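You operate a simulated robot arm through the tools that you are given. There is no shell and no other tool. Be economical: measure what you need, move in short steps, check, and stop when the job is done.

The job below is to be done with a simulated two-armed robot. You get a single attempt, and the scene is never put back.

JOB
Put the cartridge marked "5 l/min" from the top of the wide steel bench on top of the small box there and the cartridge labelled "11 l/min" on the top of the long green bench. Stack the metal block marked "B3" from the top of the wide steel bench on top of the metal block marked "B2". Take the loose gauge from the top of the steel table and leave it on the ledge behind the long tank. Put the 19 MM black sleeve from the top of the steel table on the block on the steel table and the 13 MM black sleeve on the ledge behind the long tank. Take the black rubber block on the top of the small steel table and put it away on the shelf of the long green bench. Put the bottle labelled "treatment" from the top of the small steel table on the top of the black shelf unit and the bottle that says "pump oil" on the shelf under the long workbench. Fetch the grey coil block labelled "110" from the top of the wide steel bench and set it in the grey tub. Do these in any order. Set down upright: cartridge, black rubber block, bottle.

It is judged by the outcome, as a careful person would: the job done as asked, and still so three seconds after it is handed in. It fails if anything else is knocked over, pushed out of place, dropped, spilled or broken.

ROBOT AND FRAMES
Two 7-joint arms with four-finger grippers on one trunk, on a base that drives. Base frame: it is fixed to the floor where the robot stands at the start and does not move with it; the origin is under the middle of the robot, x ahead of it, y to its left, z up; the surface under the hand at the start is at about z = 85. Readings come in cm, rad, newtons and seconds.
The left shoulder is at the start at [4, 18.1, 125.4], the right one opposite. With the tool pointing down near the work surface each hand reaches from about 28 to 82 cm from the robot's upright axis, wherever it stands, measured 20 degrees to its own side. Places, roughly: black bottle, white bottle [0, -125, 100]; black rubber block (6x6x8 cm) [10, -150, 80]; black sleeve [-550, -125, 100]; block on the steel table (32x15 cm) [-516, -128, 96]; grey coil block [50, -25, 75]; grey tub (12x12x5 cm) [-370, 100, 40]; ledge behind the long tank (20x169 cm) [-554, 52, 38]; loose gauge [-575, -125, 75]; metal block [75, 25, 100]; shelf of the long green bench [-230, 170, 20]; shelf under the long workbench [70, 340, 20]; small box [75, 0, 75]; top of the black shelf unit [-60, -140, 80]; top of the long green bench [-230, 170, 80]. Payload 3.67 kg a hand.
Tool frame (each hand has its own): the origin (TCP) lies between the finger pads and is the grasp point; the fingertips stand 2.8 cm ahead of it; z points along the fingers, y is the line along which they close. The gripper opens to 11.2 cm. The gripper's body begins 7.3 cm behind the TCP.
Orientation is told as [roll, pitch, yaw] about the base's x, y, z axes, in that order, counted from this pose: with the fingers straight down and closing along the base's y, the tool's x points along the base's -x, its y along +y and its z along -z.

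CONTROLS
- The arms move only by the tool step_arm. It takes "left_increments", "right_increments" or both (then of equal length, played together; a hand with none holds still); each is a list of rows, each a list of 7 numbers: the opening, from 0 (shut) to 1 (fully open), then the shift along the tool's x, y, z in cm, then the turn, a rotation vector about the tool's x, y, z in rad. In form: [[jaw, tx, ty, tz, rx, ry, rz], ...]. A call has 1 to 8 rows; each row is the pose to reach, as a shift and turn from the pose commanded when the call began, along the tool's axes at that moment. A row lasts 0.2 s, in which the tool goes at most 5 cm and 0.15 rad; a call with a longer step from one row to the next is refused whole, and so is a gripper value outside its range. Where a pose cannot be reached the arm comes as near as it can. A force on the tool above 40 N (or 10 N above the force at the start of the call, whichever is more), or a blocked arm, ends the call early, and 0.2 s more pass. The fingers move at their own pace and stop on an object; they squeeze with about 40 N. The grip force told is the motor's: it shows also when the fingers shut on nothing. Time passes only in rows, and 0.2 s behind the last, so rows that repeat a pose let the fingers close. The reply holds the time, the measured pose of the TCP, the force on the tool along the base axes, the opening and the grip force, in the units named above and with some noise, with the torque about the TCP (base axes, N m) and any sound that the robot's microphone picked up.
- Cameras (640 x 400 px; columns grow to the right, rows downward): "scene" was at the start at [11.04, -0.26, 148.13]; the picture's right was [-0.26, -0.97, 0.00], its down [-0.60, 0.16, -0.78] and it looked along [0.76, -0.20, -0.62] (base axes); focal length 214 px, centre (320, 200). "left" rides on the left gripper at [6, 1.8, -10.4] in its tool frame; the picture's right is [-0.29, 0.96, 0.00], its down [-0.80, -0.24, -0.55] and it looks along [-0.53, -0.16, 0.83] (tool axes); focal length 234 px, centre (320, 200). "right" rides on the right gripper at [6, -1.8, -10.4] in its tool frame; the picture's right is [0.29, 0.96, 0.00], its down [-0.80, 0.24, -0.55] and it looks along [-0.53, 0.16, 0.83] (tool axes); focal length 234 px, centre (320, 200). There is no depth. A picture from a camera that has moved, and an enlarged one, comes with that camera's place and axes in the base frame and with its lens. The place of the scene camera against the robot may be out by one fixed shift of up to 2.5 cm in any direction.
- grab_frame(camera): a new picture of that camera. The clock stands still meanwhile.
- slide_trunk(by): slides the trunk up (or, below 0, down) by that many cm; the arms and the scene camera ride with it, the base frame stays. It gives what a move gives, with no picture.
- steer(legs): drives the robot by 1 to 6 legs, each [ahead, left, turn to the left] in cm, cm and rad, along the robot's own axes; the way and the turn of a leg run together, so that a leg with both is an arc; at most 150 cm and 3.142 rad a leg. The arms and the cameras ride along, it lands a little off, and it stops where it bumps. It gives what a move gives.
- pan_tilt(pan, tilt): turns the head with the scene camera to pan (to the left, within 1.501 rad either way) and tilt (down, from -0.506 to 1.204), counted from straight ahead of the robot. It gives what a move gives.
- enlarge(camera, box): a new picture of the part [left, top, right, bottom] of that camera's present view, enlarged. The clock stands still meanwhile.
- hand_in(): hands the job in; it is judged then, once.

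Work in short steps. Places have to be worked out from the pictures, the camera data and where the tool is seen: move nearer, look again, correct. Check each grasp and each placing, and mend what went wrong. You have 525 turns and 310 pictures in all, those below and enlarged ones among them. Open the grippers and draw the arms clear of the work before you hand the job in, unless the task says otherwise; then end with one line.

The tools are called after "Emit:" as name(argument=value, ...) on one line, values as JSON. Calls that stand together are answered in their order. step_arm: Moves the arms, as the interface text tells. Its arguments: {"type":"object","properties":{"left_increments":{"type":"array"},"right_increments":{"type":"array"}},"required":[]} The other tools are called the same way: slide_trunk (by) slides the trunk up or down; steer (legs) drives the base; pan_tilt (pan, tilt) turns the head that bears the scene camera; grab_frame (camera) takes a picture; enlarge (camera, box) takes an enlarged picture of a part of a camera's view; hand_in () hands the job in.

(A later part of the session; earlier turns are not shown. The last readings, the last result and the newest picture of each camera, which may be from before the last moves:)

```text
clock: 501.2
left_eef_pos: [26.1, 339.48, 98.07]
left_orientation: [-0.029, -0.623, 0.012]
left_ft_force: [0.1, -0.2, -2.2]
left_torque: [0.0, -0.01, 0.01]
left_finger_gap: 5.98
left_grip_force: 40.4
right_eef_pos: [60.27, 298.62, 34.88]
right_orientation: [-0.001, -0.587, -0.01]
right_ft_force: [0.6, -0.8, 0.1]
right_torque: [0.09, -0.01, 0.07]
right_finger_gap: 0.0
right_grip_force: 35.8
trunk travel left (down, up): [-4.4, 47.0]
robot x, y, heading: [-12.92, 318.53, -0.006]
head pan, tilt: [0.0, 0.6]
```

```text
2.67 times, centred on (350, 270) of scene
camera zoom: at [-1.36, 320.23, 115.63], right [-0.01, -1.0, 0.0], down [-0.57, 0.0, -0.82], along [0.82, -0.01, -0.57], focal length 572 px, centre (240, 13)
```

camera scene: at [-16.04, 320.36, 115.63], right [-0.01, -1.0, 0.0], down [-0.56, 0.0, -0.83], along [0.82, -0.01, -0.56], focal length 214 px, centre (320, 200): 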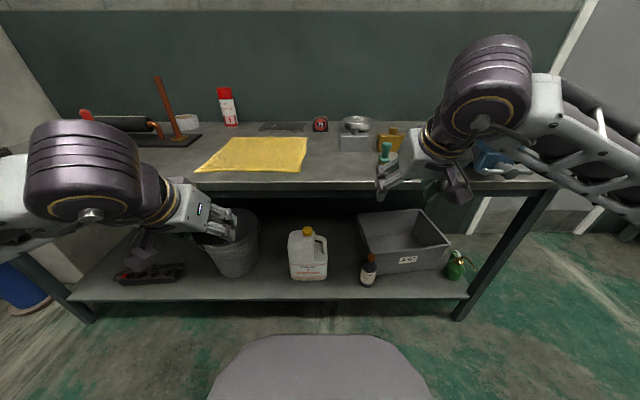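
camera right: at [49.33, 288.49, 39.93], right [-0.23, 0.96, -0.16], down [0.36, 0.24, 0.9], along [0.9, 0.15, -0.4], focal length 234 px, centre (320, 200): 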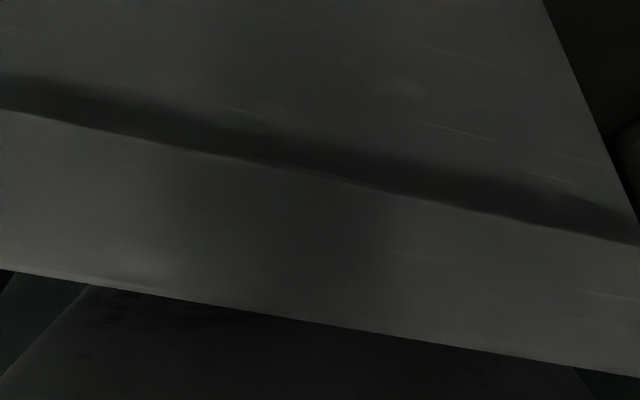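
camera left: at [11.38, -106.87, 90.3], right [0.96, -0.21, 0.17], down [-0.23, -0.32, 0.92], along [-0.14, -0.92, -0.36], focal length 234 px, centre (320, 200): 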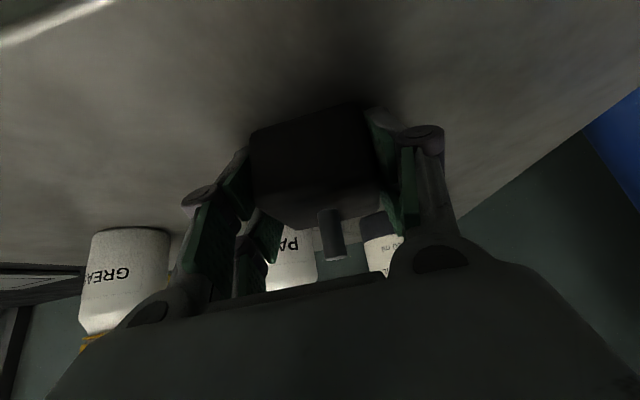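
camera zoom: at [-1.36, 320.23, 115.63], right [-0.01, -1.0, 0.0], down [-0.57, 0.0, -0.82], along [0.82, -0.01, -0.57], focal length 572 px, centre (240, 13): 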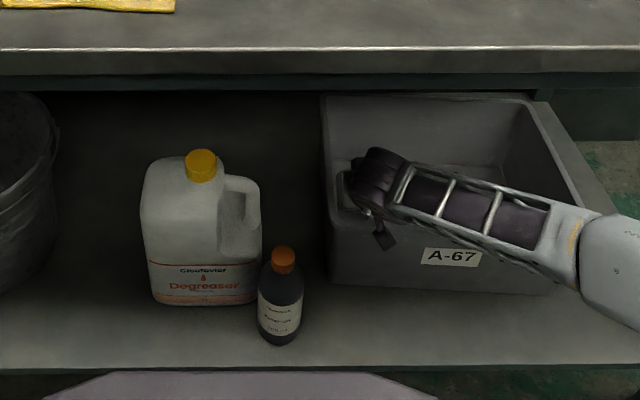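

The crate came back but over-rotated clockwise (~6°). Pulling the front wall toward me near its +y end will both translate and counter-rotate it. I pull in small steps.

Emit:
step_arm(right_increments=[[0, 0, -0.6, 0, 0, 0, 0], [0, 1.25, -0.6, -0.83, 0, 0, 0], [0, 2.5, -0.6, -1.66, 0, 0, 0], [0, 3.75, -0.6, -2.5, 0, 0, 0], [0, 5, -0.6, -3.3, 0, 0, 0]])

Emit:
enlarge(camera="scene", box=[230, 200, 470, 340])

```text
clock: 502.4
left_eef_pos: [26.01, 339.34, 98.09]
left_orientation: [-0.028, -0.623, 0.012]
left_ft_force: [0.7, 0.3, -2.5]
left_torque: [0.01, 0.03, 0.01]
left_finger_gap: 5.98
left_grip_force: 39.5
right_eef_pos: [54.3, 298.08, 35.04]
right_orientation: [-0.003, -0.587, -0.014]
right_ft_force: [3.5, -0.6, 11.6]
right_torque: [-0.11, 0.9, 0.2]
right_finger_gap: 0.0
right_grip_force: 35.6
trunk travel left (down, up): [-4.4, 47.0]
robot x, y, heading: [-12.65, 318.45, -0.011]
head pan, tilt: [0.0, 0.6]
```

```text
2.67 times, centred on (350, 270) of scene
camera zoom: at [-1.43, 320.24, 115.64], right [-0.01, -1.0, 0.0], down [-0.56, 0.0, -0.83], along [0.83, -0.01, -0.56], focal length 572 px, centre (240, 13)
```

zoom: 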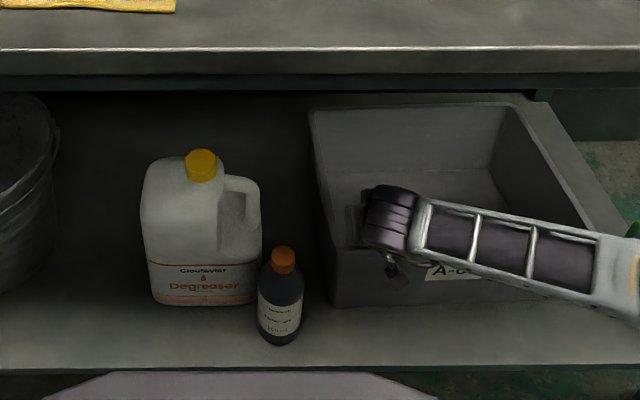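

Rotation and x are now restored; it's about 2.4 cm too far toward +y. I'll nudge it back from inside against the far (−y) wall: move the fingers off the front wall, sidestep the base right 18 cm (hand stays inside), and check.

Emit:
step_arm(right_increments=[[0, -2.5, 0, 1.65, 0, 0, 0], [0, -3.4, -1.5, 2.2, 0, 0, 0]])

Emit:
steer(legs=[[0, -18, 0]])

Emit:
grab_frame(camera="scene")

```text
clock: 503.1
left_eef_pos: [25.99, 339.41, 98.04]
left_orientation: [-0.029, -0.624, 0.011]
left_ft_force: [-0.5, 0.0, -3.6]
left_torque: [-0.02, -0.01, -0.03]
left_finger_gap: 5.96
left_grip_force: 40.0
right_eef_pos: [58.18, 296.36, 34.88]
right_orientation: [-0.003, -0.583, -0.012]
right_ft_force: [0.0, -0.6, 0.6]
right_torque: [-0.02, 0.02, 0.03]
right_finger_gap: 0.02
right_grip_force: 35.9
trunk travel left (down, up): [-4.4, 47.0]
robot x, y, heading: [-12.54, 318.64, -0.006]
head pan, tilt: [0.0, 0.6]
```

```text
clock: 504.6
left_eef_pos: [25.93, 321.23, 98.08]
left_orientation: [-0.028, -0.623, 0.011]
left_ft_force: [-0.5, -0.7, -2.6]
left_torque: [0.01, 0.01, 0.03]
left_finger_gap: 5.98
left_grip_force: 39.8
right_eef_pos: [58.09, 278.45, 34.96]
right_orientation: [-0.002, -0.585, -0.009]
right_ft_force: [-0.8, -0.6, 0.2]
right_torque: [0.03, -0.01, -0.01]
right_finger_gap: 0.0
right_grip_force: 35.6
trunk travel left (down, up): [-4.4, 47.0]
robot x, y, heading: [-13.0, 300.33, -0.003]
head pan, tilt: [0.0, 0.6]
```

```text
65 pictures are left
camera scene: at [-1.5, 301.97, 115.63], right [-0.01, -1.0, 0.0], down [-0.57, 0.01, -0.82], along [0.82, -0.01, -0.57], focal length 214 px, centre (320, 200)
```

scene: 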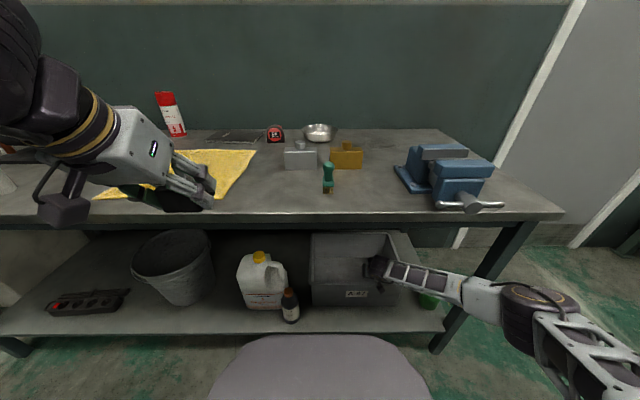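

I nudge the −y wall from inside: approach quickly, then the last 2.5 cm slowly.

Emit:
step_arm(right_increments=[[0, -1.5, -3, 1, 0, 0, 0], [0, -3, -6, 2, 0, 0, 0], [0, -3, -8.5, 2, 0, 0, 0], [0, -3, -10.5, 2, 0, 0, 0], [0, -3, -11.5, 2, 0, 0, 0], [0, -3, -12.5, 2, 0, 0, 0], [0, -3, -13.3, 2, 0, 0, 0]])

Emit:
enlarge(camera="scene", box=[230, 200, 470, 340])

```text
clock: 506.2
left_eef_pos: [25.83, 321.27, 98.04]
left_orientation: [-0.03, -0.623, 0.013]
left_ft_force: [-0.1, 0.2, -1.7]
left_torque: [0.0, 0.0, -0.04]
left_finger_gap: 5.97
left_grip_force: 39.9
right_eef_pos: [61.59, 265.05, 35.04]
right_orientation: [-0.003, -0.584, -0.01]
right_ft_force: [1.4, 3.7, 3.7]
right_torque: [-0.28, 0.22, -0.14]
right_finger_gap: 0.01
right_grip_force: 35.8
trunk travel left (down, up): [-4.4, 47.0]
robot x, y, heading: [-13.35, 300.28, -0.009]
head pan, tilt: [0.0, 0.6]
```

```text
2.67 times, centred on (350, 270) of scene
camera zoom: at [-1.53, 302.12, 115.63], right [-0.01, -1.0, 0.0], down [-0.56, 0.0, -0.83], along [0.82, -0.01, -0.56], focal length 572 px, centre (240, 13)
```

zoom: 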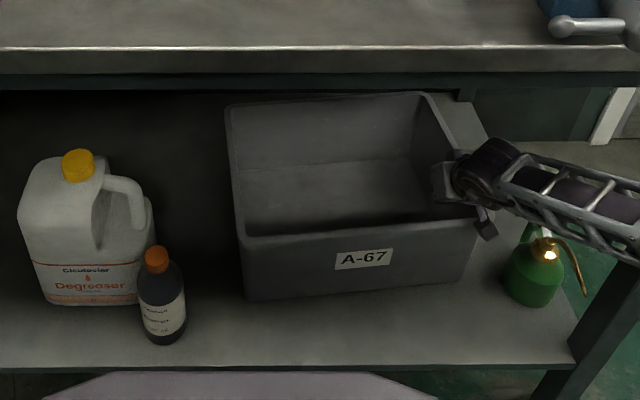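

Slightly overshot: it now needs about −3 cm in x and +2 cm in y. I bring the fingers to the front +y corner inside and ease it diagonally.

Emit:
step_arm(right_increments=[[0, 0.5, 4.8, -0.3, 0, 0, 0], [0, 1, 9.6, -0.6, 0, 0, 0], [0, 1.3, 14.4, -0.9, 0, 0, 0], [0, 1.3, 19.2, -0.9, 0, 0, 0], [0, 1.3, 24, -0.9, 0, 0, 0], [0, 1.3, 28.8, -0.9, 0, 0, 0], [0, 1.3, 31.5, -0.9, 0, 0, 0], [0, 1.3, 33, -0.9, 0, 0, 0]])

Emit:
step_arm(right_increments=[[0, 0, 0.8, 0, 0, 0, 0], [0, 1, 1.4, -0.66, 0, 0, 0], [0, 2, 1.8, -1.3, 0, 0, 0], [0, 3, 1.8, -2, 0, 0, 0], [0, 4, 1.8, -2.65, 0, 0, 0], [0, 4.8, 1.8, -3.2, 0, 0, 0]])

Emit:
enlarge(camera="scene", box=[230, 200, 470, 340])

```text
clock: 508.0
left_eef_pos: [25.91, 321.28, 97.95]
left_orientation: [-0.03, -0.621, 0.013]
left_ft_force: [0.6, -0.4, -2.4]
left_torque: [0.0, 0.01, -0.01]
left_finger_gap: 5.97
left_grip_force: 39.8
right_eef_pos: [60.3, 297.9, 35.02]
right_orientation: [-0.001, -0.586, -0.009]
right_ft_force: [-0.2, -2.2, 2.4]
right_torque: [0.13, 0.12, 0.07]
right_finger_gap: 0.0
right_grip_force: 36.1
trunk travel left (down, up): [-4.4, 47.0]
robot x, y, heading: [-12.67, 300.33, -0.007]
head pan, tilt: [0.0, 0.6]
```

```text
clock: 509.4
left_eef_pos: [25.94, 321.32, 97.94]
left_orientation: [-0.03, -0.623, 0.014]
left_ft_force: [-0.3, -0.2, -2.0]
left_torque: [0.03, 0.04, -0.02]
left_finger_gap: 5.95
left_grip_force: 40.1
right_eef_pos: [54.71, 299.99, 35.12]
right_orientation: [-0.002, -0.585, -0.01]
right_ft_force: [3.6, -1.6, 5.4]
right_torque: [-0.02, 0.51, 0.17]
right_finger_gap: 0.0
right_grip_force: 36.0
trunk travel left (down, up): [-4.4, 47.0]
robot x, y, heading: [-13.18, 300.33, -0.005]
head pan, tilt: [0.0, 0.6]
```

```text
2.67 times, centred on (350, 270) of scene
camera zoom: at [-1.52, 302.09, 115.63], right [-0.01, -1.0, 0.0], down [-0.57, 0.0, -0.82], along [0.82, -0.01, -0.57], focal length 572 px, centre (240, 13)
```

zoom: 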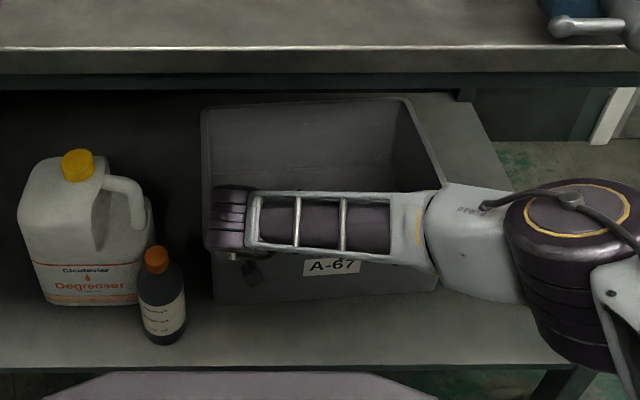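

Now x and rotation are good but y is ~3 cm too far. From the earlier reading I know the −y-wall stop: final TCP y≈266.4 would put it at its original place. I go there, slowly at the end.

Emit:
step_arm(right_increments=[[0, -2.5, -1.5, 1.65, 0, 0, 0], [0, -2.5, -6, 1.65, 0, 0, 0], [0, -2.5, -10.8, 1.65, 0, 0, 0], [0, -2.5, -15.6, 1.65, 0, 0, 0], [0, -2.5, -20.4, 1.65, 0, 0, 0], [0, -2.5, -25, 1.65, 0, 0, 0], [0, -2.5, -28, 1.65, 0, 0, 0]])

Emit:
step_arm(right_increments=[[0, 0, -1.2, 0, 0, 0, 0], [0, 0, -2.4, 0, 0, 0, 0], [0, 0, -3.6, 0, 0, 0, 0], [0, 0, -4.6, 0, 0, 0, 0], [0, 0, -5.4, 0, 0, 0, 0]])

Emit:
enlarge(camera="scene", box=[230, 200, 470, 340])

```text
clock: 511.0
left_eef_pos: [26.01, 321.26, 98.0]
left_orientation: [-0.029, -0.622, 0.014]
left_ft_force: [-0.4, 0.7, -3.7]
left_torque: [0.0, 0.04, -0.01]
left_finger_gap: 5.97
left_grip_force: 40.0
right_eef_pos: [57.28, 271.93, 35.07]
right_orientation: [0.001, -0.585, -0.011]
right_ft_force: [2.8, -0.2, -0.6]
right_torque: [-0.03, 0.13, 0.12]
right_finger_gap: 0.0
right_grip_force: 35.5
trunk travel left (down, up): [-4.4, 47.0]
robot x, y, heading: [-12.71, 299.91, -0.007]
head pan, tilt: [0.0, 0.6]
```

```text
clock: 512.2
left_eef_pos: [25.97, 321.29, 98.09]
left_orientation: [-0.031, -0.62, 0.016]
left_ft_force: [-0.1, 0.1, -2.8]
left_torque: [0.01, 0.03, -0.01]
left_finger_gap: 5.98
left_grip_force: 40.0
right_eef_pos: [57.23, 266.46, 34.95]
right_orientation: [-0.002, -0.587, -0.009]
right_ft_force: [0.2, 2.6, 2.2]
right_torque: [-0.25, 0.18, -0.16]
right_finger_gap: 0.01
right_grip_force: 35.8
trunk travel left (down, up): [-4.4, 47.0]
robot x, y, heading: [-13.25, 300.15, -0.008]
head pan, tilt: [0.0, 0.6]
```

```text
2.67 times, centred on (350, 270) of scene
camera zoom: at [-1.52, 302.11, 115.63], right [-0.01, -1.0, 0.0], down [-0.57, 0.0, -0.82], along [0.82, -0.01, -0.57], focal length 572 px, centre (240, 13)
```

zoom: 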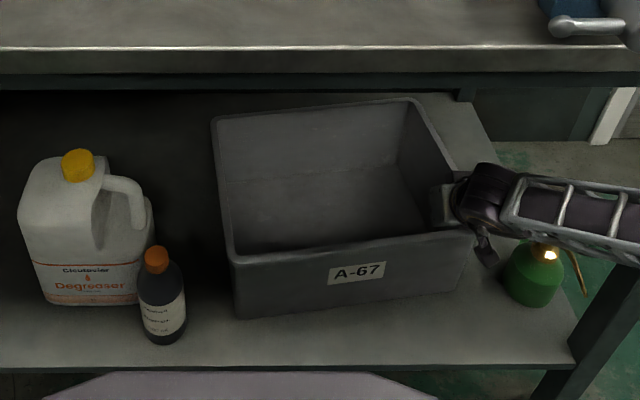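

Position is within ~1 cm; it's still turned ~4° the other way. Pulling the front wall slightly near this (−y) end will turn it back. I pull about 2 cm past contact.

Emit:
step_arm(right_increments=[[0, 0, 1.2, 0, 0, 0, 0], [0, 1.2, 1.2, -0.8, 0, 0, 0], [0, 2.2, 1.2, -1.45, 0, 0, 0], [0, 3.2, 1.2, -2.1, 0, 0, 0]])

Emit:
enlarge(camera="scene", box=[230, 200, 470, 340])

```text
clock: 513.2
left_eef_pos: [25.86, 321.33, 98.16]
left_orientation: [-0.031, -0.623, 0.014]
left_ft_force: [-0.3, 0.4, -2.1]
left_torque: [0.01, 0.03, 0.01]
left_finger_gap: 5.97
left_grip_force: 40.0
right_eef_pos: [53.5, 267.79, 35.08]
right_orientation: [-0.001, -0.587, -0.011]
right_ft_force: [0.7, 0.9, 4.3]
right_torque: [-0.11, 0.31, -0.01]
right_finger_gap: 0.0
right_grip_force: 36.2
trunk travel left (down, up): [-4.4, 47.0]
robot x, y, heading: [-13.02, 300.31, -0.005]
head pan, tilt: [0.0, 0.6]
```

```text
2.67 times, centred on (350, 270) of scene
camera zoom: at [-1.53, 302.1, 115.63], right [-0.01, -1.0, 0.0], down [-0.56, 0.0, -0.83], along [0.82, -0.01, -0.56], focal length 572 px, centre (240, 13)
```

zoom: 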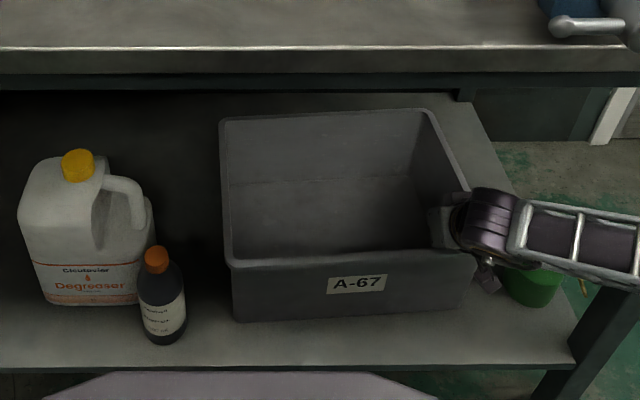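

Orientation is restored and y matches; x is ~2 cm too near. I lift the fingers out, go around to the front, and push the front face back 2 cm at its middle.

Emit:
step_arm(right_increments=[[0, -1.6, 0, 1.1, 0, 0, 0], [0, -4.1, 0, -2.6, 0, 0, 0], [0, -6.6, 0, -6.4, 0, 0, 0], [0, -9.3, 0, -10.5, 0, 0, 0]])

Emit:
step_arm(right_increments=[[0, 2.5, 3.8, -1.66, 0, 0, 0], [0, 5, 7.6, -3.3, 0, 0, 0], [0, 7.5, 11.4, -5, 0, 0, 0], [0, 10.5, 15.2, -6.9, 0, 0, 0], [0, 12.8, 15.2, -3.4, 0, 0, 0], [0, 15.2, 15.2, 0.1, 0, 0, 0], [0, 17.5, 15.2, 3.7, 0, 0, 0], [0, 19.3, 15.2, 6.4, 0, 0, 0]])

Emit:
enlarge(camera="scene", box=[230, 200, 470, 340])

```text
clock: 514.2
left_eef_pos: [25.86, 321.29, 98.02]
left_orientation: [-0.03, -0.622, 0.014]
left_ft_force: [0.2, 0.1, -1.6]
left_torque: [0.0, 0.02, 0.01]
left_finger_gap: 5.98
left_grip_force: 39.4
right_eef_pos: [55.46, 267.51, 49.04]
right_orientation: [0.0, -0.584, -0.01]
right_ft_force: [-0.1, 0.9, -0.1]
right_torque: [-0.02, -0.05, -0.04]
right_finger_gap: 0.0
right_grip_force: 35.8
trunk travel left (down, up): [-4.4, 47.0]
robot x, y, heading: [-13.06, 300.01, -0.006]
head pan, tilt: [0.0, 0.6]
```

```text
refused: row 4 steps farther than a row can; nothing moved
```

```text
2.67 times, centred on (350, 270) of scene
camera zoom: at [-1.56, 302.11, 115.63], right [-0.01, -1.0, 0.0], down [-0.56, 0.0, -0.83], along [0.83, -0.01, -0.56], focal length 572 px, centre (240, 13)
```

zoom: 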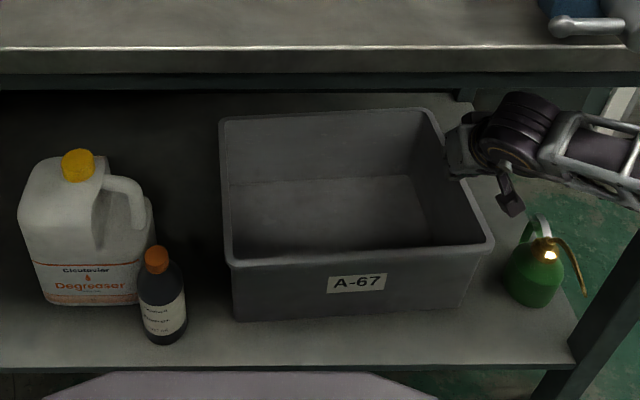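

All corners agree: it only needs about +2.2 cm in x. I go around to the front with shorter rows.

Emit:
step_arm(right_increments=[[0, 2.5, 3.8, -1.66, 0, 0, 0], [0, 5, 7.6, -3.3, 0, 0, 0], [0, 7.5, 11.4, -5, 0, 0, 0], [0, 10, 15.2, -6.6, 0, 0, 0], [0, 12.2, 15.2, -3.4, 0, 0, 0], [0, 14.6, 15.2, 0.1, 0, 0, 0], [0, 17, 15.2, 3.6, 0, 0, 0], [0, 18.8, 15.2, 6.3, 0, 0, 0]])

Emit:
enlarge(camera="scene", box=[230, 200, 470, 340])

```text
clock: 515.6
left_eef_pos: [25.93, 321.3, 98.01]
left_orientation: [-0.029, -0.619, 0.013]
left_ft_force: [0.8, 0.3, -3.6]
left_torque: [-0.02, 0.05, 0.01]
left_finger_gap: 5.98
left_grip_force: 40.5
right_eef_pos: [43.89, 283.2, 41.65]
right_orientation: [0.004, -0.6, -0.014]
right_ft_force: [-3.5, 0.0, 4.6]
right_torque: [0.26, 0.02, 0.2]
right_finger_gap: 0.01
right_grip_force: 35.8
trunk travel left (down, up): [-4.4, 47.0]
robot x, y, heading: [-13.24, 300.3, -0.01]
head pan, tilt: [0.0, 0.6]
stopped in row 7 (right hand): the force on the tool passed its limit at 50 N (the readings are from after the stop); the commanded pose is now the measured one
```

```text
2.67 times, centred on (350, 270) of scene
camera zoom: at [-1.46, 302.06, 115.62], right [-0.01, -1.0, 0.0], down [-0.57, 0.0, -0.82], along [0.82, -0.01, -0.57], focal length 572 px, centre (240, 13)
```

zoom: 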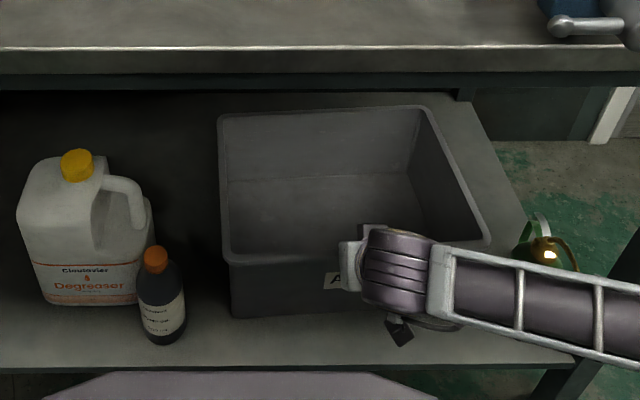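

The fingertips touched the front rim. I rise 3 cm, back off 5 cm, then lower in front of the crate.

Emit:
step_arm(right_increments=[[0, -1.6, 0, -2.5, 0, 0, 0], [0, 1, 0, -4.2, 0, 0, 0], [0, 2.6, 0, -5.2, 0, 0, 0]])

Emit:
step_arm(right_increments=[[0, 2.4, 0, 3.6, 0, 0, 0], [0, 4.8, 0, 7.2, 0, 0, 0], [0, 7.1, 0, 10.6, 0, 0, 0]])

Emit:
enlarge(camera="scene", box=[230, 200, 470, 340])

```text
clock: 516.4
left_eef_pos: [26.0, 321.3, 98.1]
left_orientation: [-0.029, -0.622, 0.013]
left_ft_force: [0.3, -0.5, -2.7]
left_torque: [0.02, 0.03, -0.02]
left_finger_gap: 5.99
left_grip_force: 40.1
right_eef_pos: [38.8, 283.31, 44.53]
right_orientation: [0.007, -0.599, -0.015]
right_ft_force: [0.4, 0.2, -0.2]
right_torque: [0.0, 0.02, 0.0]
right_finger_gap: 0.0
right_grip_force: 35.7
trunk travel left (down, up): [-4.4, 47.0]
robot x, y, heading: [-12.98, 300.18, -0.009]
head pan, tilt: [0.0, 0.6]
```

```text
clock: 517.4
left_eef_pos: [25.92, 321.16, 98.01]
left_orientation: [-0.027, -0.62, 0.011]
left_ft_force: [0.8, 0.3, -2.5]
left_torque: [0.01, 0.0, 0.02]
left_finger_gap: 5.95
left_grip_force: 39.9
right_eef_pos: [41.23, 287.35, 35.36]
right_orientation: [0.103, -0.631, -0.083]
right_ft_force: [-0.8, -1.1, -1.0]
right_torque: [0.09, -0.01, 0.06]
right_finger_gap: 0.0
right_grip_force: 35.5
right hand out of reach, approached as far as the arm can: row 3
trunk travel left (down, up): [-4.4, 47.0]
robot x, y, heading: [-12.99, 300.2, -0.012]
head pan, tilt: [0.0, 0.6]
stopped in row 3 (right hand): the arm was blocked; the commanded pose is now the measured one
```

```text
2.67 times, centred on (350, 270) of scene
camera zoom: at [-1.5, 301.87, 115.63], right [-0.01, -1.0, 0.0], down [-0.57, 0.01, -0.82], along [0.82, -0.01, -0.57], focal length 572 px, centre (240, 13)
```

zoom: 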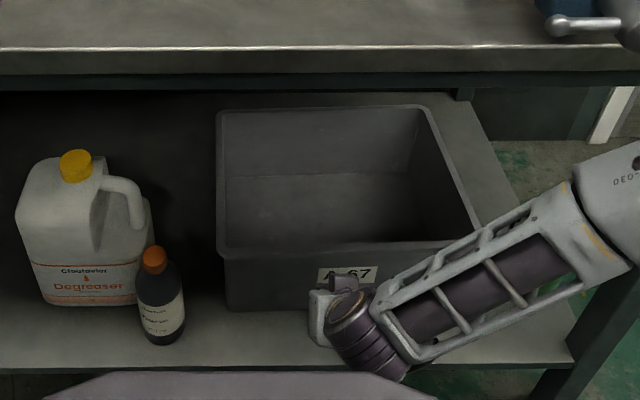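

The crate is now back within ~1 cm of its original pose (all corners match). The arm is at a joint limit, so I withdraw carefully straight back along the tool axis.

Emit:
step_arm(right_increments=[[0, 0, 0, -3, 0, 0, 0], [0, 0, 0, -7, 0, 0, 0], [0, 0, 0, -11, 0, 0, 0], [0, -2, 0, -15, 0, 0, 0], [0, -5, 0, -19, 0, 0, 0]])

Emit:
enlarge(camera="scene", box=[230, 200, 470, 340])

```text
clock: 518.6
left_eef_pos: [25.89, 321.3, 98.14]
left_orientation: [-0.03, -0.622, 0.013]
left_ft_force: [-0.8, -0.2, -2.1]
left_torque: [0.0, 0.04, 0.01]
left_finger_gap: 5.93
left_grip_force: 39.7
right_eef_pos: [33.79, 286.21, 53.44]
right_orientation: [0.102, -0.629, -0.082]
right_ft_force: [-0.4, -0.9, 0.8]
right_torque: [0.01, 0.02, -0.01]
right_finger_gap: 0.0
right_grip_force: 36.5
trunk travel left (down, up): [-4.4, 47.0]
robot x, y, heading: [-13.03, 300.18, -0.01]
head pan, tilt: [0.0, 0.6]
```

```text
2.67 times, centred on (350, 270) of scene
camera zoom: at [-1.54, 302.04, 115.63], right [-0.01, -1.0, 0.0], down [-0.56, 0.01, -0.83], along [0.83, -0.01, -0.56], focal length 572 px, centre (240, 13)
```

zoom: 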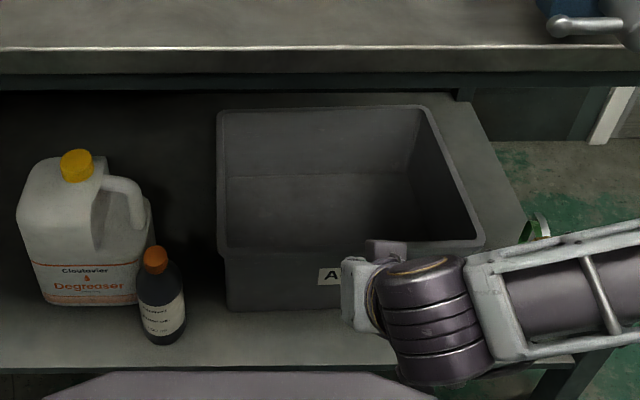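

The crate stays put. I lift the right hand out in front of the bench and then raise the trunk.

Emit:
step_arm(right_increments=[[0, 2, 0, -3.5, 0, 0, 0], [0, 3, 0, -7.5, 0, 0, 0], [0, 1, 0, -11.5, 0, 0, 0], [0, -1.5, 0, -15.5, 0, 0, 0], [0, -4, 0, -19, 0, 0, 0]])

Emit:
slide_trunk(by=38)

Emit:
grab_frame(camera="scene")

```text
clock: 519.8
left_eef_pos: [25.89, 321.21, 98.0]
left_orientation: [-0.03, -0.622, 0.011]
left_ft_force: [-0.7, 0.1, -3.3]
left_torque: [-0.01, -0.01, 0.01]
left_finger_gap: 5.97
left_grip_force: 39.5
right_eef_pos: [31.03, 286.93, 70.5]
right_orientation: [0.101, -0.628, -0.08]
right_ft_force: [-0.3, -0.7, 0.9]
right_torque: [-0.02, -0.02, 0.0]
right_finger_gap: 0.01
right_grip_force: 36.2
right hand out of reach, approached as far as the arm can: row 3, 4, 5
trunk travel left (down, up): [-4.4, 47.0]
robot x, y, heading: [-13.12, 300.03, -0.007]
head pan, tilt: [0.0, 0.6]
```

```text
clock: 523.5
left_eef_pos: [25.94, 321.16, 136.12]
left_orientation: [-0.029, -0.622, 0.012]
left_ft_force: [0.3, 0.5, -1.6]
left_torque: [0.01, 0.05, 0.01]
left_finger_gap: 5.97
left_grip_force: 39.9
right_eef_pos: [31.13, 286.94, 108.29]
right_orientation: [0.1, -0.629, -0.083]
right_ft_force: [-0.9, -0.2, 0.1]
right_torque: [0.01, -0.01, 0.0]
right_finger_gap: 0.0
right_grip_force: 35.8
trunk travel left (down, up): [-42.4, 9.0]
robot x, y, heading: [-13.3, 300.29, -0.011]
head pan, tilt: [0.0, 0.6]
```

```text
56 pictures are left
camera scene: at [-1.47, 302.05, 153.7], right [-0.01, -1.0, 0.0], down [-0.57, 0.01, -0.82], along [0.82, -0.01, -0.57], focal length 214 px, centre (320, 200)
```

scene: 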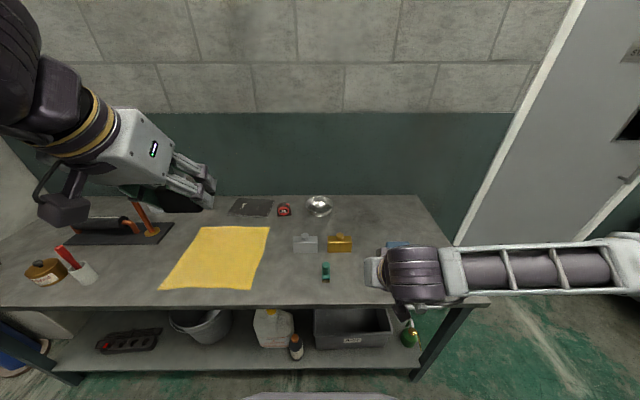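

The shelf looks right, with PUMP OIL upright. I back away 35 cm and check the scene once.

Emit:
steer(legs=[[-35, 0, 0]])

Emit:
step_arm(right_increments=[[0.5, -3, 0, -2, 0, 0, 0], [0.5, -6, 0, -4, 0.05, 0.1, 0], [0.5, -9, 0, -6, 0.1, 0.2, 0], [0.5, -12, 0, -7, 0.1, 0.3, 0], [0.5, -15, 0, -8, 0.1, 0.4, 0], [0.5, -18, 0, -8, 0.1, 0.5, 0]])

Emit:
grab_frame(camera="scene")

```text
clock: 525.9
left_eef_pos: [-9.55, 321.44, 136.1]
left_orientation: [-0.029, -0.62, 0.016]
left_ft_force: [0.1, -0.3, -2.2]
left_torque: [-0.01, 0.04, 0.01]
left_finger_gap: 5.98
left_grip_force: 40.1
right_eef_pos: [-4.43, 287.32, 108.34]
right_orientation: [0.099, -0.628, -0.078]
right_ft_force: [0.3, -0.8, 0.7]
right_torque: [0.01, 0.01, 0.02]
right_finger_gap: 0.0
right_grip_force: 36.0
trunk travel left (down, up): [-42.4, 9.0]
robot x, y, heading: [-48.9, 300.2, -0.002]
head pan, tilt: [0.0, 0.6]
```

```text
clock: 527.3
left_eef_pos: [-9.58, 321.67, 136.1]
left_orientation: [-0.029, -0.62, 0.016]
left_ft_force: [0.3, -1.1, -2.1]
left_torque: [-0.01, 0.04, -0.01]
left_finger_gap: 5.98
left_grip_force: 39.9
right_eef_pos: [5.8, 286.05, 125.41]
right_orientation: [-0.01, -0.125, -0.056]
right_ft_force: [1.4, 1.2, -0.5]
right_torque: [0.04, 0.02, -0.02]
right_finger_gap: 5.62
right_grip_force: 0.0
trunk travel left (down, up): [-42.4, 9.0]
robot x, y, heading: [-48.62, 300.27, -0.005]
head pan, tilt: [0.0, 0.6]
```

```text
55 pictures are left
camera scene: at [-36.95, 302.46, 153.69], right [-0.01, -1.0, 0.0], down [-0.57, 0.0, -0.82], along [0.82, -0.01, -0.57], focal length 214 px, centre (320, 200)
```

scene: 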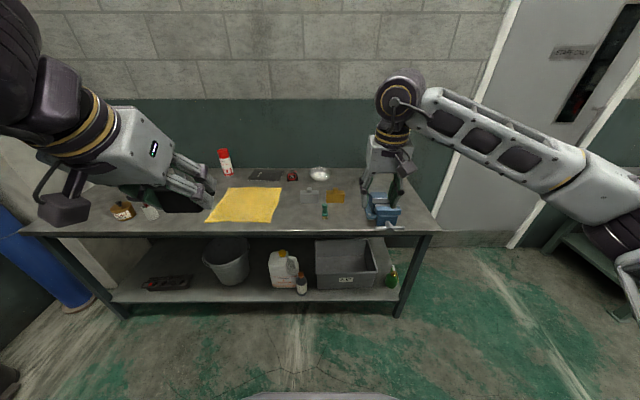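

The crate's label is within 2 px of where the original pose predicts. Next the rubber block. I turn to face −x and check the route north of the sink.

Emit:
steer(legs=[[0, 20, 0], [0, 0, 3.13]])

Emit:
pan_tilt(pan=0.2, tilt=0.4)

Emit:
grab_frame(camera="scene")

```text
clock: 537.0
left_eef_pos: [-87.84, 299.74, 136.05]
left_orientation: [-0.031, -0.619, 3.135]
left_ft_force: [0.1, 0.0, -2.5]
left_torque: [-0.02, -0.03, -0.01]
left_finger_gap: 5.97
left_grip_force: 40.1
right_eef_pos: [-102.6, 335.88, 125.41]
right_orientation: [-0.009, -0.129, 3.066]
right_ft_force: [-0.1, -0.4, -0.3]
right_torque: [0.0, -0.01, 0.0]
right_finger_gap: 5.58
right_grip_force: 0.1
trunk travel left (down, up): [-42.4, 9.0]
robot x, y, heading: [-48.44, 320.1, 3.113]
head pan, tilt: [0.0, 0.6]
```

```text
clock: 537.7
left_eef_pos: [-87.9, 299.86, 136.1]
left_orientation: [-0.03, -0.622, 3.136]
left_ft_force: [0.3, -0.5, -2.9]
left_torque: [0.04, -0.01, 0.0]
left_finger_gap: 5.99
left_grip_force: 39.7
right_eef_pos: [-102.48, 335.81, 125.32]
right_orientation: [-0.008, -0.129, 3.067]
right_ft_force: [0.2, 0.3, 0.2]
right_torque: [0.0, 0.02, -0.03]
right_finger_gap: 5.64
right_grip_force: 0.1
trunk travel left (down, up): [-42.4, 9.0]
robot x, y, heading: [-48.69, 320.1, 3.114]
head pan, tilt: [0.201, 0.4]
```

```text
54 pictures are left
camera scene: at [-59.04, 320.62, 155.52], right [-0.17, 0.98, 0.0], down [0.38, 0.07, -0.92], along [-0.91, -0.16, -0.39], focal length 214 px, centre (320, 200)
```

scene: 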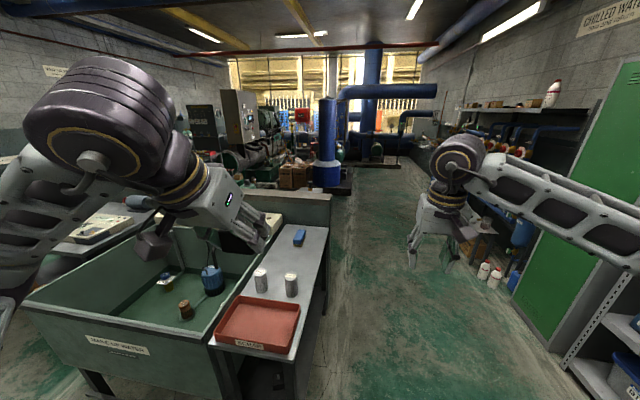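

The corridor north of the sink (y 305–450) is clear. I move to y≈360 and drive ahead to x≈-290.

Emit:
steer(legs=[[0, -40, 0], [120, 0, 0.02], [122, 0, 0]])

Emit:
pan_tilt(pan=0.9, tilt=0.5)

Emit:
grab_frame(camera="scene")

```text
clock: 552.1
left_eef_pos: [-326.91, 338.31, 136.17]
left_orientation: [-0.03, -0.62, -3.101]
left_ft_force: [0.4, 0.6, -2.7]
left_torque: [0.0, -0.04, -0.03]
left_finger_gap: 5.96
left_grip_force: 40.1
right_eef_pos: [-343.21, 373.69, 125.4]
right_orientation: [-0.01, -0.129, 3.113]
right_ft_force: [0.7, 0.1, -0.1]
right_torque: [0.02, -0.02, 0.03]
right_finger_gap: 5.6
right_grip_force: 0.0
trunk travel left (down, up): [-42.4, 9.0]
robot x, y, heading: [-288.66, 360.67, -3.13]
head pan, tilt: [0.201, 0.4]
```

```text
clock: 553.1
left_eef_pos: [-326.96, 338.26, 136.09]
left_orientation: [-0.03, -0.619, -3.1]
left_ft_force: [1.1, -0.2, -2.6]
left_torque: [0.03, -0.08, -0.02]
left_finger_gap: 6.0
left_grip_force: 39.9
right_eef_pos: [-343.16, 373.65, 125.4]
right_orientation: [-0.011, -0.129, 3.114]
right_ft_force: [-0.5, 0.6, 0.4]
right_torque: [-0.02, 0.02, 0.03]
right_finger_gap: 5.6
right_grip_force: 0.1
trunk travel left (down, up): [-42.4, 9.0]
robot x, y, heading: [-288.47, 360.57, -3.116]
head pan, tilt: [0.901, 0.499]
```

```text
53 pictures are left
camera scene: at [-295.42, 355.2, 154.61], right [-0.8, 0.61, 0.0], down [0.29, 0.38, -0.88], along [-0.53, -0.7, -0.48], focal length 214 px, centre (320, 200)
```

scene: 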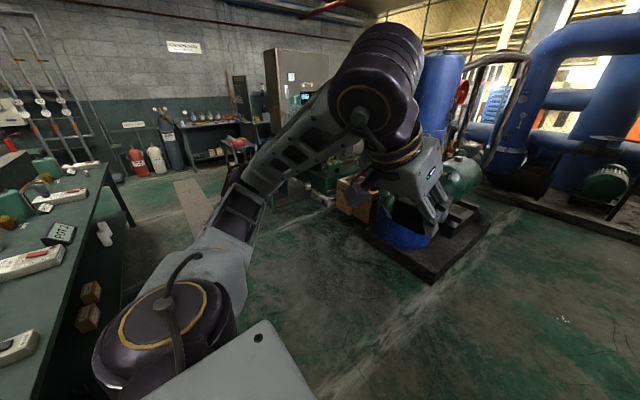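

The shelf has a free stretch around y 120–160 between the cylinders and boxes. I turn to face +x and sidestep right along the bench to y≈125.

Emit:
steer(legs=[[0, 0, 3.12], [0, -118, 0], [0, -117, 0]])

Emit:
pan_tilt(pan=0.3, tilt=0.9)

Emit:
grab_frame(camera="scene")

```text
clock: 573.1
left_eef_pos: [-246.93, 149.88, 136.05]
left_orientation: [-0.03, -0.621, 0.043]
left_ft_force: [-0.1, 0.5, -2.1]
left_torque: [-0.04, 0.03, 0.02]
left_finger_gap: 5.98
left_grip_force: 40.3
right_eef_pos: [-230.7, 114.62, 125.44]
right_orientation: [-0.01, -0.129, -0.03]
right_ft_force: [0.3, -0.2, 0.0]
right_torque: [0.0, 0.05, 0.04]
right_finger_gap: 5.6
right_grip_force: 0.2
trunk travel left (down, up): [-42.4, 9.0]
robot x, y, heading: [-285.16, 127.58, 0.017]
head pan, tilt: [0.901, 0.499]
```

```text
clock: 574.1
left_eef_pos: [-246.87, 149.86, 136.19]
left_orientation: [-0.029, -0.622, 0.043]
left_ft_force: [0.0, 0.7, -2.7]
left_torque: [0.02, -0.01, 0.02]
left_finger_gap: 5.98
left_grip_force: 40.4
right_eef_pos: [-230.65, 114.45, 125.45]
right_orientation: [-0.011, -0.129, -0.031]
right_ft_force: [1.0, 0.2, 0.2]
right_torque: [0.01, 0.0, 0.02]
right_finger_gap: 5.6
right_grip_force: 0.0
trunk travel left (down, up): [-42.4, 9.0]
robot x, y, heading: [-285.19, 127.8, 0.021]
head pan, tilt: [0.3, 0.901]
```

```text
52 pictures are left
camera scene: at [-275.43, 132.08, 151.23], right [0.32, -0.95, 0.0], down [-0.74, -0.25, -0.62], along [0.59, 0.2, -0.78], focal length 214 px, centre (320, 200)
```

scene: 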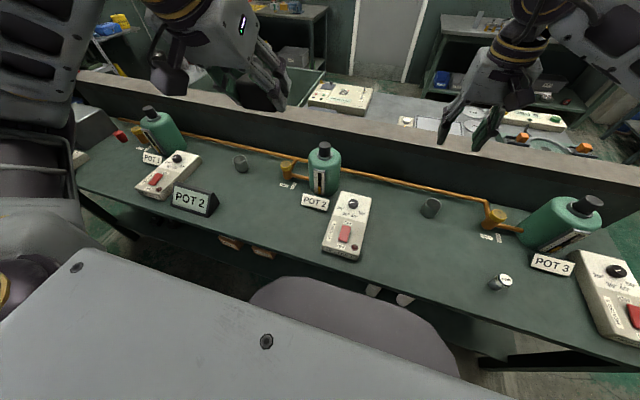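

Cartridge 11 is still standing. The base is a bit close to the bench, so I back up 12 cm and retract the right hand before lowering.

Emit:
steer(legs=[[-12, 0, -0.02]])

Emit:
step_arm(right_increments=[[0.5, 4, -1, -1, 0, 0, 0], [0.5, 8, -2, -2, 0, 0, 0], [0.5, 12, -3, -3, 0, 0, 0], [0.5, 16, -4, -4, 0, 0, 0], [0.5, 20, -5, -5, 0, 0, 0]])

```text
clock: 575.3
left_eef_pos: [-258.05, 148.88, 135.95]
left_orientation: [-0.03, -0.619, 0.019]
left_ft_force: [0.1, 0.1, -2.9]
left_torque: [-0.03, 0.04, 0.04]
left_finger_gap: 5.97
left_grip_force: 40.2
right_eef_pos: [-242.64, 113.18, 125.42]
right_orientation: [-0.011, -0.128, -0.05]
right_ft_force: [0.3, -0.4, -0.4]
right_torque: [-0.01, -0.01, -0.03]
right_finger_gap: 5.61
right_grip_force: 0.1
trunk travel left (down, up): [-42.4, 9.0]
robot x, y, heading: [-297.31, 127.49, -0.001]
head pan, tilt: [0.3, 0.901]
```

```text
clock: 576.5
left_eef_pos: [-258.45, 148.88, 136.26]
left_orientation: [-0.03, -0.622, 0.02]
left_ft_force: [-1.1, 0.6, -1.3]
left_torque: [0.01, -0.01, 0.0]
left_finger_gap: 5.95
left_grip_force: 40.2
right_eef_pos: [-263.53, 109.19, 127.47]
right_orientation: [-0.011, -0.128, -0.051]
right_ft_force: [-0.3, -0.3, 0.5]
right_torque: [-0.01, -0.02, -0.01]
right_finger_gap: 5.62
right_grip_force: 0.0
trunk travel left (down, up): [-42.4, 9.0]
robot x, y, heading: [-297.25, 127.8, 0.0]
head pan, tilt: [0.3, 0.901]
```

Both hands are now in front of the bench edge. I lower the trunk 40 cm and look at the shelf.

Emit:
slide_trunk(by=-40)

Emit:
pan_tilt(pan=0.2, tilt=0.6)

Emit:
grab_frame(camera="scene")

Emit:
grab_frame(camera="left")

```text
clock: 580.4
left_eef_pos: [-258.12, 148.83, 96.04]
left_orientation: [-0.031, -0.622, 0.021]
left_ft_force: [0.6, 0.2, -3.0]
left_torque: [-0.04, 0.01, 0.0]
left_finger_gap: 5.96
left_grip_force: 40.2
right_eef_pos: [-263.4, 109.46, 87.52]
right_orientation: [-0.01, -0.13, -0.051]
right_ft_force: [0.6, 0.5, 0.2]
right_torque: [-0.01, 0.01, 0.02]
right_finger_gap: 5.59
right_grip_force: 0.0
trunk travel left (down, up): [-2.4, 49.0]
robot x, y, heading: [-297.5, 127.56, -0.002]
head pan, tilt: [0.3, 0.901]
```

```text
clock: 581.1
left_eef_pos: [-258.09, 148.93, 96.03]
left_orientation: [-0.029, -0.62, 0.021]
left_ft_force: [-0.2, 0.5, -2.9]
left_torque: [-0.02, 0.03, -0.03]
left_finger_gap: 5.97
left_grip_force: 40.0
right_eef_pos: [-263.41, 109.36, 87.49]
right_orientation: [-0.01, -0.128, -0.051]
right_ft_force: [0.1, -0.3, 0.1]
right_torque: [0.02, 0.01, 0.03]
right_finger_gap: 5.58
right_grip_force: 0.1
trunk travel left (down, up): [-2.4, 49.0]
robot x, y, heading: [-297.17, 127.19, -0.002]
head pan, tilt: [0.201, 0.6]
```

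```text
51 pictures are left
camera scene: at [-285.67, 131.26, 113.67], right [0.2, -0.98, 0.0], down [-0.55, -0.11, -0.82], along [0.81, 0.16, -0.57], focal length 214 px, centre (320, 200)
```

scene: 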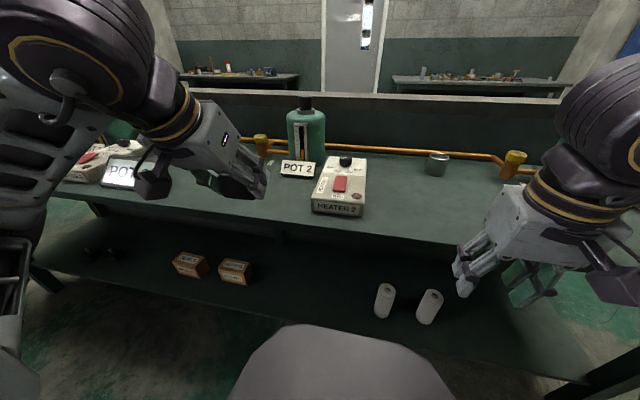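

```text
50 pictures are left
camera left: at [-269.03, 150.69, 100.95], right [0.23, 0.96, 0.14], down [0.33, -0.22, 0.92], along [0.92, -0.17, -0.36], focal length 234 px, centre (320, 200)
```

left: 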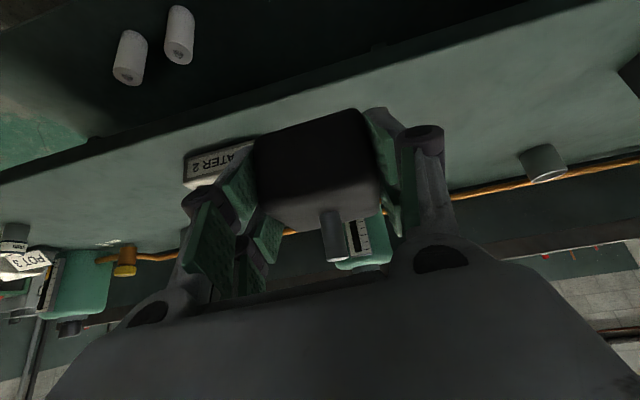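

The shelf is wide open between the boxes and cylinders; target ≈[-240, 148]. I lower the block in front of the bench first.

Emit:
step_arm(left_increments=[[0, 2.76, 0, 3.87, 0, 0, 0], [0, 5.5, 0, 7.7, 0, 0, 0], [0, 8.3, 0, 11.6, 0, 0, 0], [0, 11, 0, 15.5, 0, 0, 0], [0, 13.8, 0, 19.3, 0, 0, 0], [0, 16.6, 0, 23.2, 0, 0, 0], [0, 19.3, 0, 27, 0, 0, 0], [0, 22.1, 0, 30.9, 0, 0, 0]])

Emit:
step_arm(left_increments=[[0, -1.1, 0, 4.5, 0, 0, 0], [0, -2.2, 0, 9, 0, 0, 0], [0, -3.3, 0, 13.5, 0, 0, 0], [0, -4.4, 0, 17.9, 0, 0, 0]])

Emit:
grab_frame(camera="left")

Emit:
grab_frame(camera="scene")

```text
clock: 582.1
left_eef_pos: [-252.46, 147.44, 83.14]
left_orientation: [-0.035, -0.644, 0.023]
left_ft_force: [-7.6, 0.0, 6.7]
left_torque: [0.3, -0.01, 0.2]
left_finger_gap: 5.99
left_grip_force: 40.0
left hand out of reach, approached as far as the arm can: row 1, 2, 3, 4
right_eef_pos: [-263.33, 109.3, 87.49]
right_orientation: [-0.009, -0.128, -0.049]
right_ft_force: [0.0, -0.6, -0.2]
right_torque: [-0.01, 0.03, -0.04]
right_finger_gap: 5.6
right_grip_force: 0.0
trunk travel left (down, up): [-2.4, 49.0]
robot x, y, heading: [-297.05, 127.5, -0.004]
head pan, tilt: [0.201, 0.6]
stopped in row 4 (left hand): the force on the tool passed its limit at 74 N (the readings are from after the stop); the commanded pose is now the measured one
```

```text
clock: 582.4
left_eef_pos: [-251.8, 147.43, 83.06]
left_orientation: [-0.033, -0.658, 0.022]
left_ft_force: [-11.9, -0.9, 13.6]
left_torque: [0.43, -0.01, 0.34]
left_finger_gap: 5.97
left_grip_force: 40.2
right_eef_pos: [-263.38, 109.33, 87.54]
right_orientation: [-0.01, -0.126, -0.049]
right_ft_force: [0.1, -0.4, -0.1]
right_torque: [0.0, 0.07, -0.03]
right_finger_gap: 5.58
right_grip_force: 0.1
trunk travel left (down, up): [-2.4, 49.0]
robot x, y, heading: [-296.89, 127.43, 0.0]
head pan, tilt: [0.201, 0.6]
stopped in row 1 (left hand): the force on the tool passed its limit at 56 N (the readings are from after the stop); the commanded pose is now the measured one
```

```text
49 pictures are left
camera left: at [-262.81, 149.25, 87.55], right [0.23, 0.96, 0.15], down [0.29, -0.21, 0.93], along [0.93, -0.17, -0.33], focal length 234 px, centre (320, 200)
```

left: 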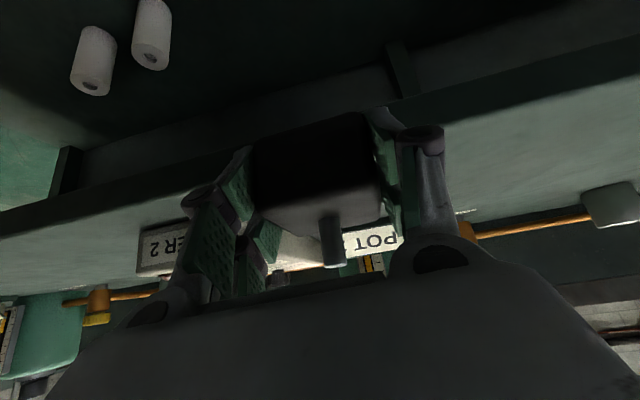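

```text
48 pictures are left
camera scene: at [-285.75, 131.26, 113.69], right [0.2, -0.98, 0.0], down [-0.55, -0.11, -0.83], along [0.81, 0.17, -0.56], focal length 214 px, centre (320, 200)
```

scene: 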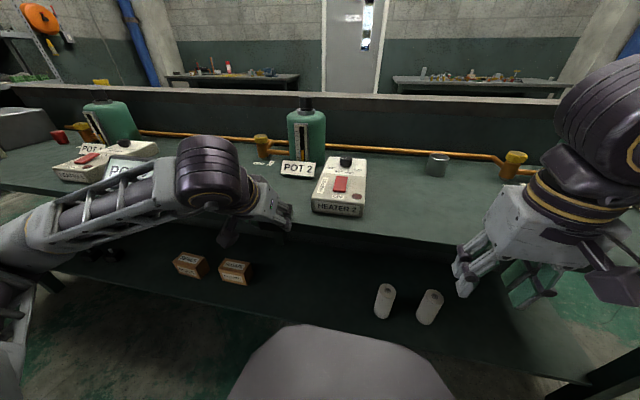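

The block met the bench edge because the arm couldn't come straight down so close in. I lift it off, back the robot 11 cm, and retry.

Emit:
step_arm(left_increments=[[0, 0, 0, -2.5, 0, 0, 0], [0, -1, 0, -6, 0, 0, 0], [0, -2.5, 0, -10, 0, 0.036, 0], [0, -4, 0, -14, 0, 0.036, 0]])

Emit:
steer(legs=[[-11, 0, 0]])

Emit:
grab_frame(camera="left")

```text
clock: 583.4
left_eef_pos: [-256.98, 147.81, 96.52]
left_orientation: [-0.033, -0.619, 0.022]
left_ft_force: [0.0, -0.2, -2.6]
left_torque: [0.0, 0.0, 0.0]
left_finger_gap: 5.98
left_grip_force: 40.1
right_eef_pos: [-263.29, 109.25, 87.49]
right_orientation: [-0.01, -0.126, -0.05]
right_ft_force: [0.1, 0.5, 0.0]
right_torque: [-0.01, 0.01, 0.02]
right_finger_gap: 5.59
right_grip_force: 0.0
trunk travel left (down, up): [-2.4, 49.0]
robot x, y, heading: [-296.7, 127.01, 0.0]
head pan, tilt: [0.201, 0.6]
```

```text
clock: 584.6
left_eef_pos: [-268.22, 147.86, 96.41]
left_orientation: [-0.032, -0.619, 0.02]
left_ft_force: [-1.2, 0.1, -1.9]
left_torque: [0.01, 0.03, 0.02]
left_finger_gap: 5.96
left_grip_force: 39.8
right_eef_pos: [-274.63, 109.33, 87.45]
right_orientation: [-0.01, -0.129, -0.051]
right_ft_force: [-1.1, -0.8, -0.3]
right_torque: [0.02, -0.03, -0.02]
right_finger_gap: 5.62
right_grip_force: 0.1
trunk travel left (down, up): [-2.4, 49.0]
robot x, y, heading: [-308.66, 127.38, -0.0]
head pan, tilt: [0.201, 0.6]
```

```text
47 pictures are left
camera left: at [-279.01, 149.58, 101.32], right [0.23, 0.96, 0.14], down [0.33, -0.21, 0.92], along [0.92, -0.17, -0.37], focal length 234 px, centre (320, 200)
```

left: 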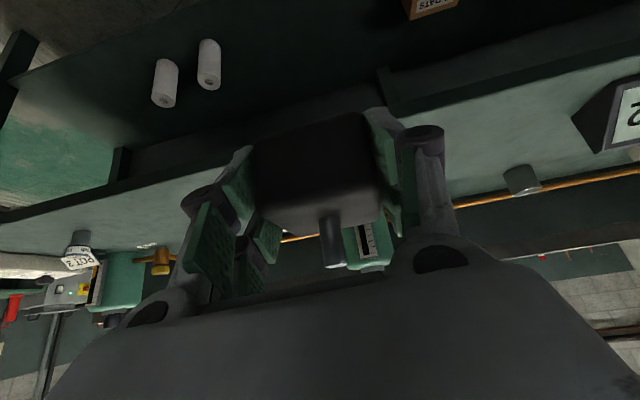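

I lower again with a small forward component; first half and check for reach.

Emit:
step_arm(left_increments=[[0, 1.4, 0, 4.5, 0, 0, 0], [0, 2.8, 0, 9, 0, 0, 0], [0, 4.2, 0, 13.6, 0, 0, 0], [0, 5.6, 0, 18.1, 0, 0, 0]])

```text
clock: 585.6
left_eef_pos: [-261.95, 147.38, 78.4]
left_orientation: [-0.033, -0.618, 0.023]
left_ft_force: [-0.3, 0.0, -2.7]
left_torque: [0.02, 0.01, 0.0]
left_finger_gap: 5.98
left_grip_force: 40.1
right_eef_pos: [-274.56, 109.3, 87.5]
right_orientation: [-0.01, -0.127, -0.051]
right_ft_force: [-0.7, 0.2, -0.1]
right_torque: [0.01, 0.02, 0.0]
right_finger_gap: 5.6
right_grip_force: 0.0
trunk travel left (down, up): [-2.4, 49.0]
robot x, y, heading: [-308.18, 127.98, -0.0]
head pan, tilt: [0.201, 0.6]
```

On track. I continue down 18 cm.

Emit:
step_arm(left_increments=[[0, 2.6, 0, 3.66, 0, 0, 0], [0, 5.2, 0, 7.3, 0, 0, 0], [0, 7.8, 0, 11, 0, 0, 0], [0, 10.4, 0, 14.6, 0, 0, 0]])

```text
clock: 586.6
left_eef_pos: [-262.07, 146.9, 60.56]
left_orientation: [-0.033, -0.618, 0.022]
left_ft_force: [0.2, 0.8, -2.5]
left_torque: [-0.02, 0.05, -0.03]
left_finger_gap: 5.97
left_grip_force: 40.1
right_eef_pos: [-274.42, 109.44, 87.41]
right_orientation: [-0.012, -0.127, -0.05]
right_ft_force: [-0.5, 0.6, -0.3]
right_torque: [-0.04, -0.02, 0.02]
right_finger_gap: 5.59
right_grip_force: 0.0
trunk travel left (down, up): [-2.4, 49.0]
robot x, y, heading: [-308.26, 127.2, 0.004]
head pan, tilt: [0.201, 0.6]
```

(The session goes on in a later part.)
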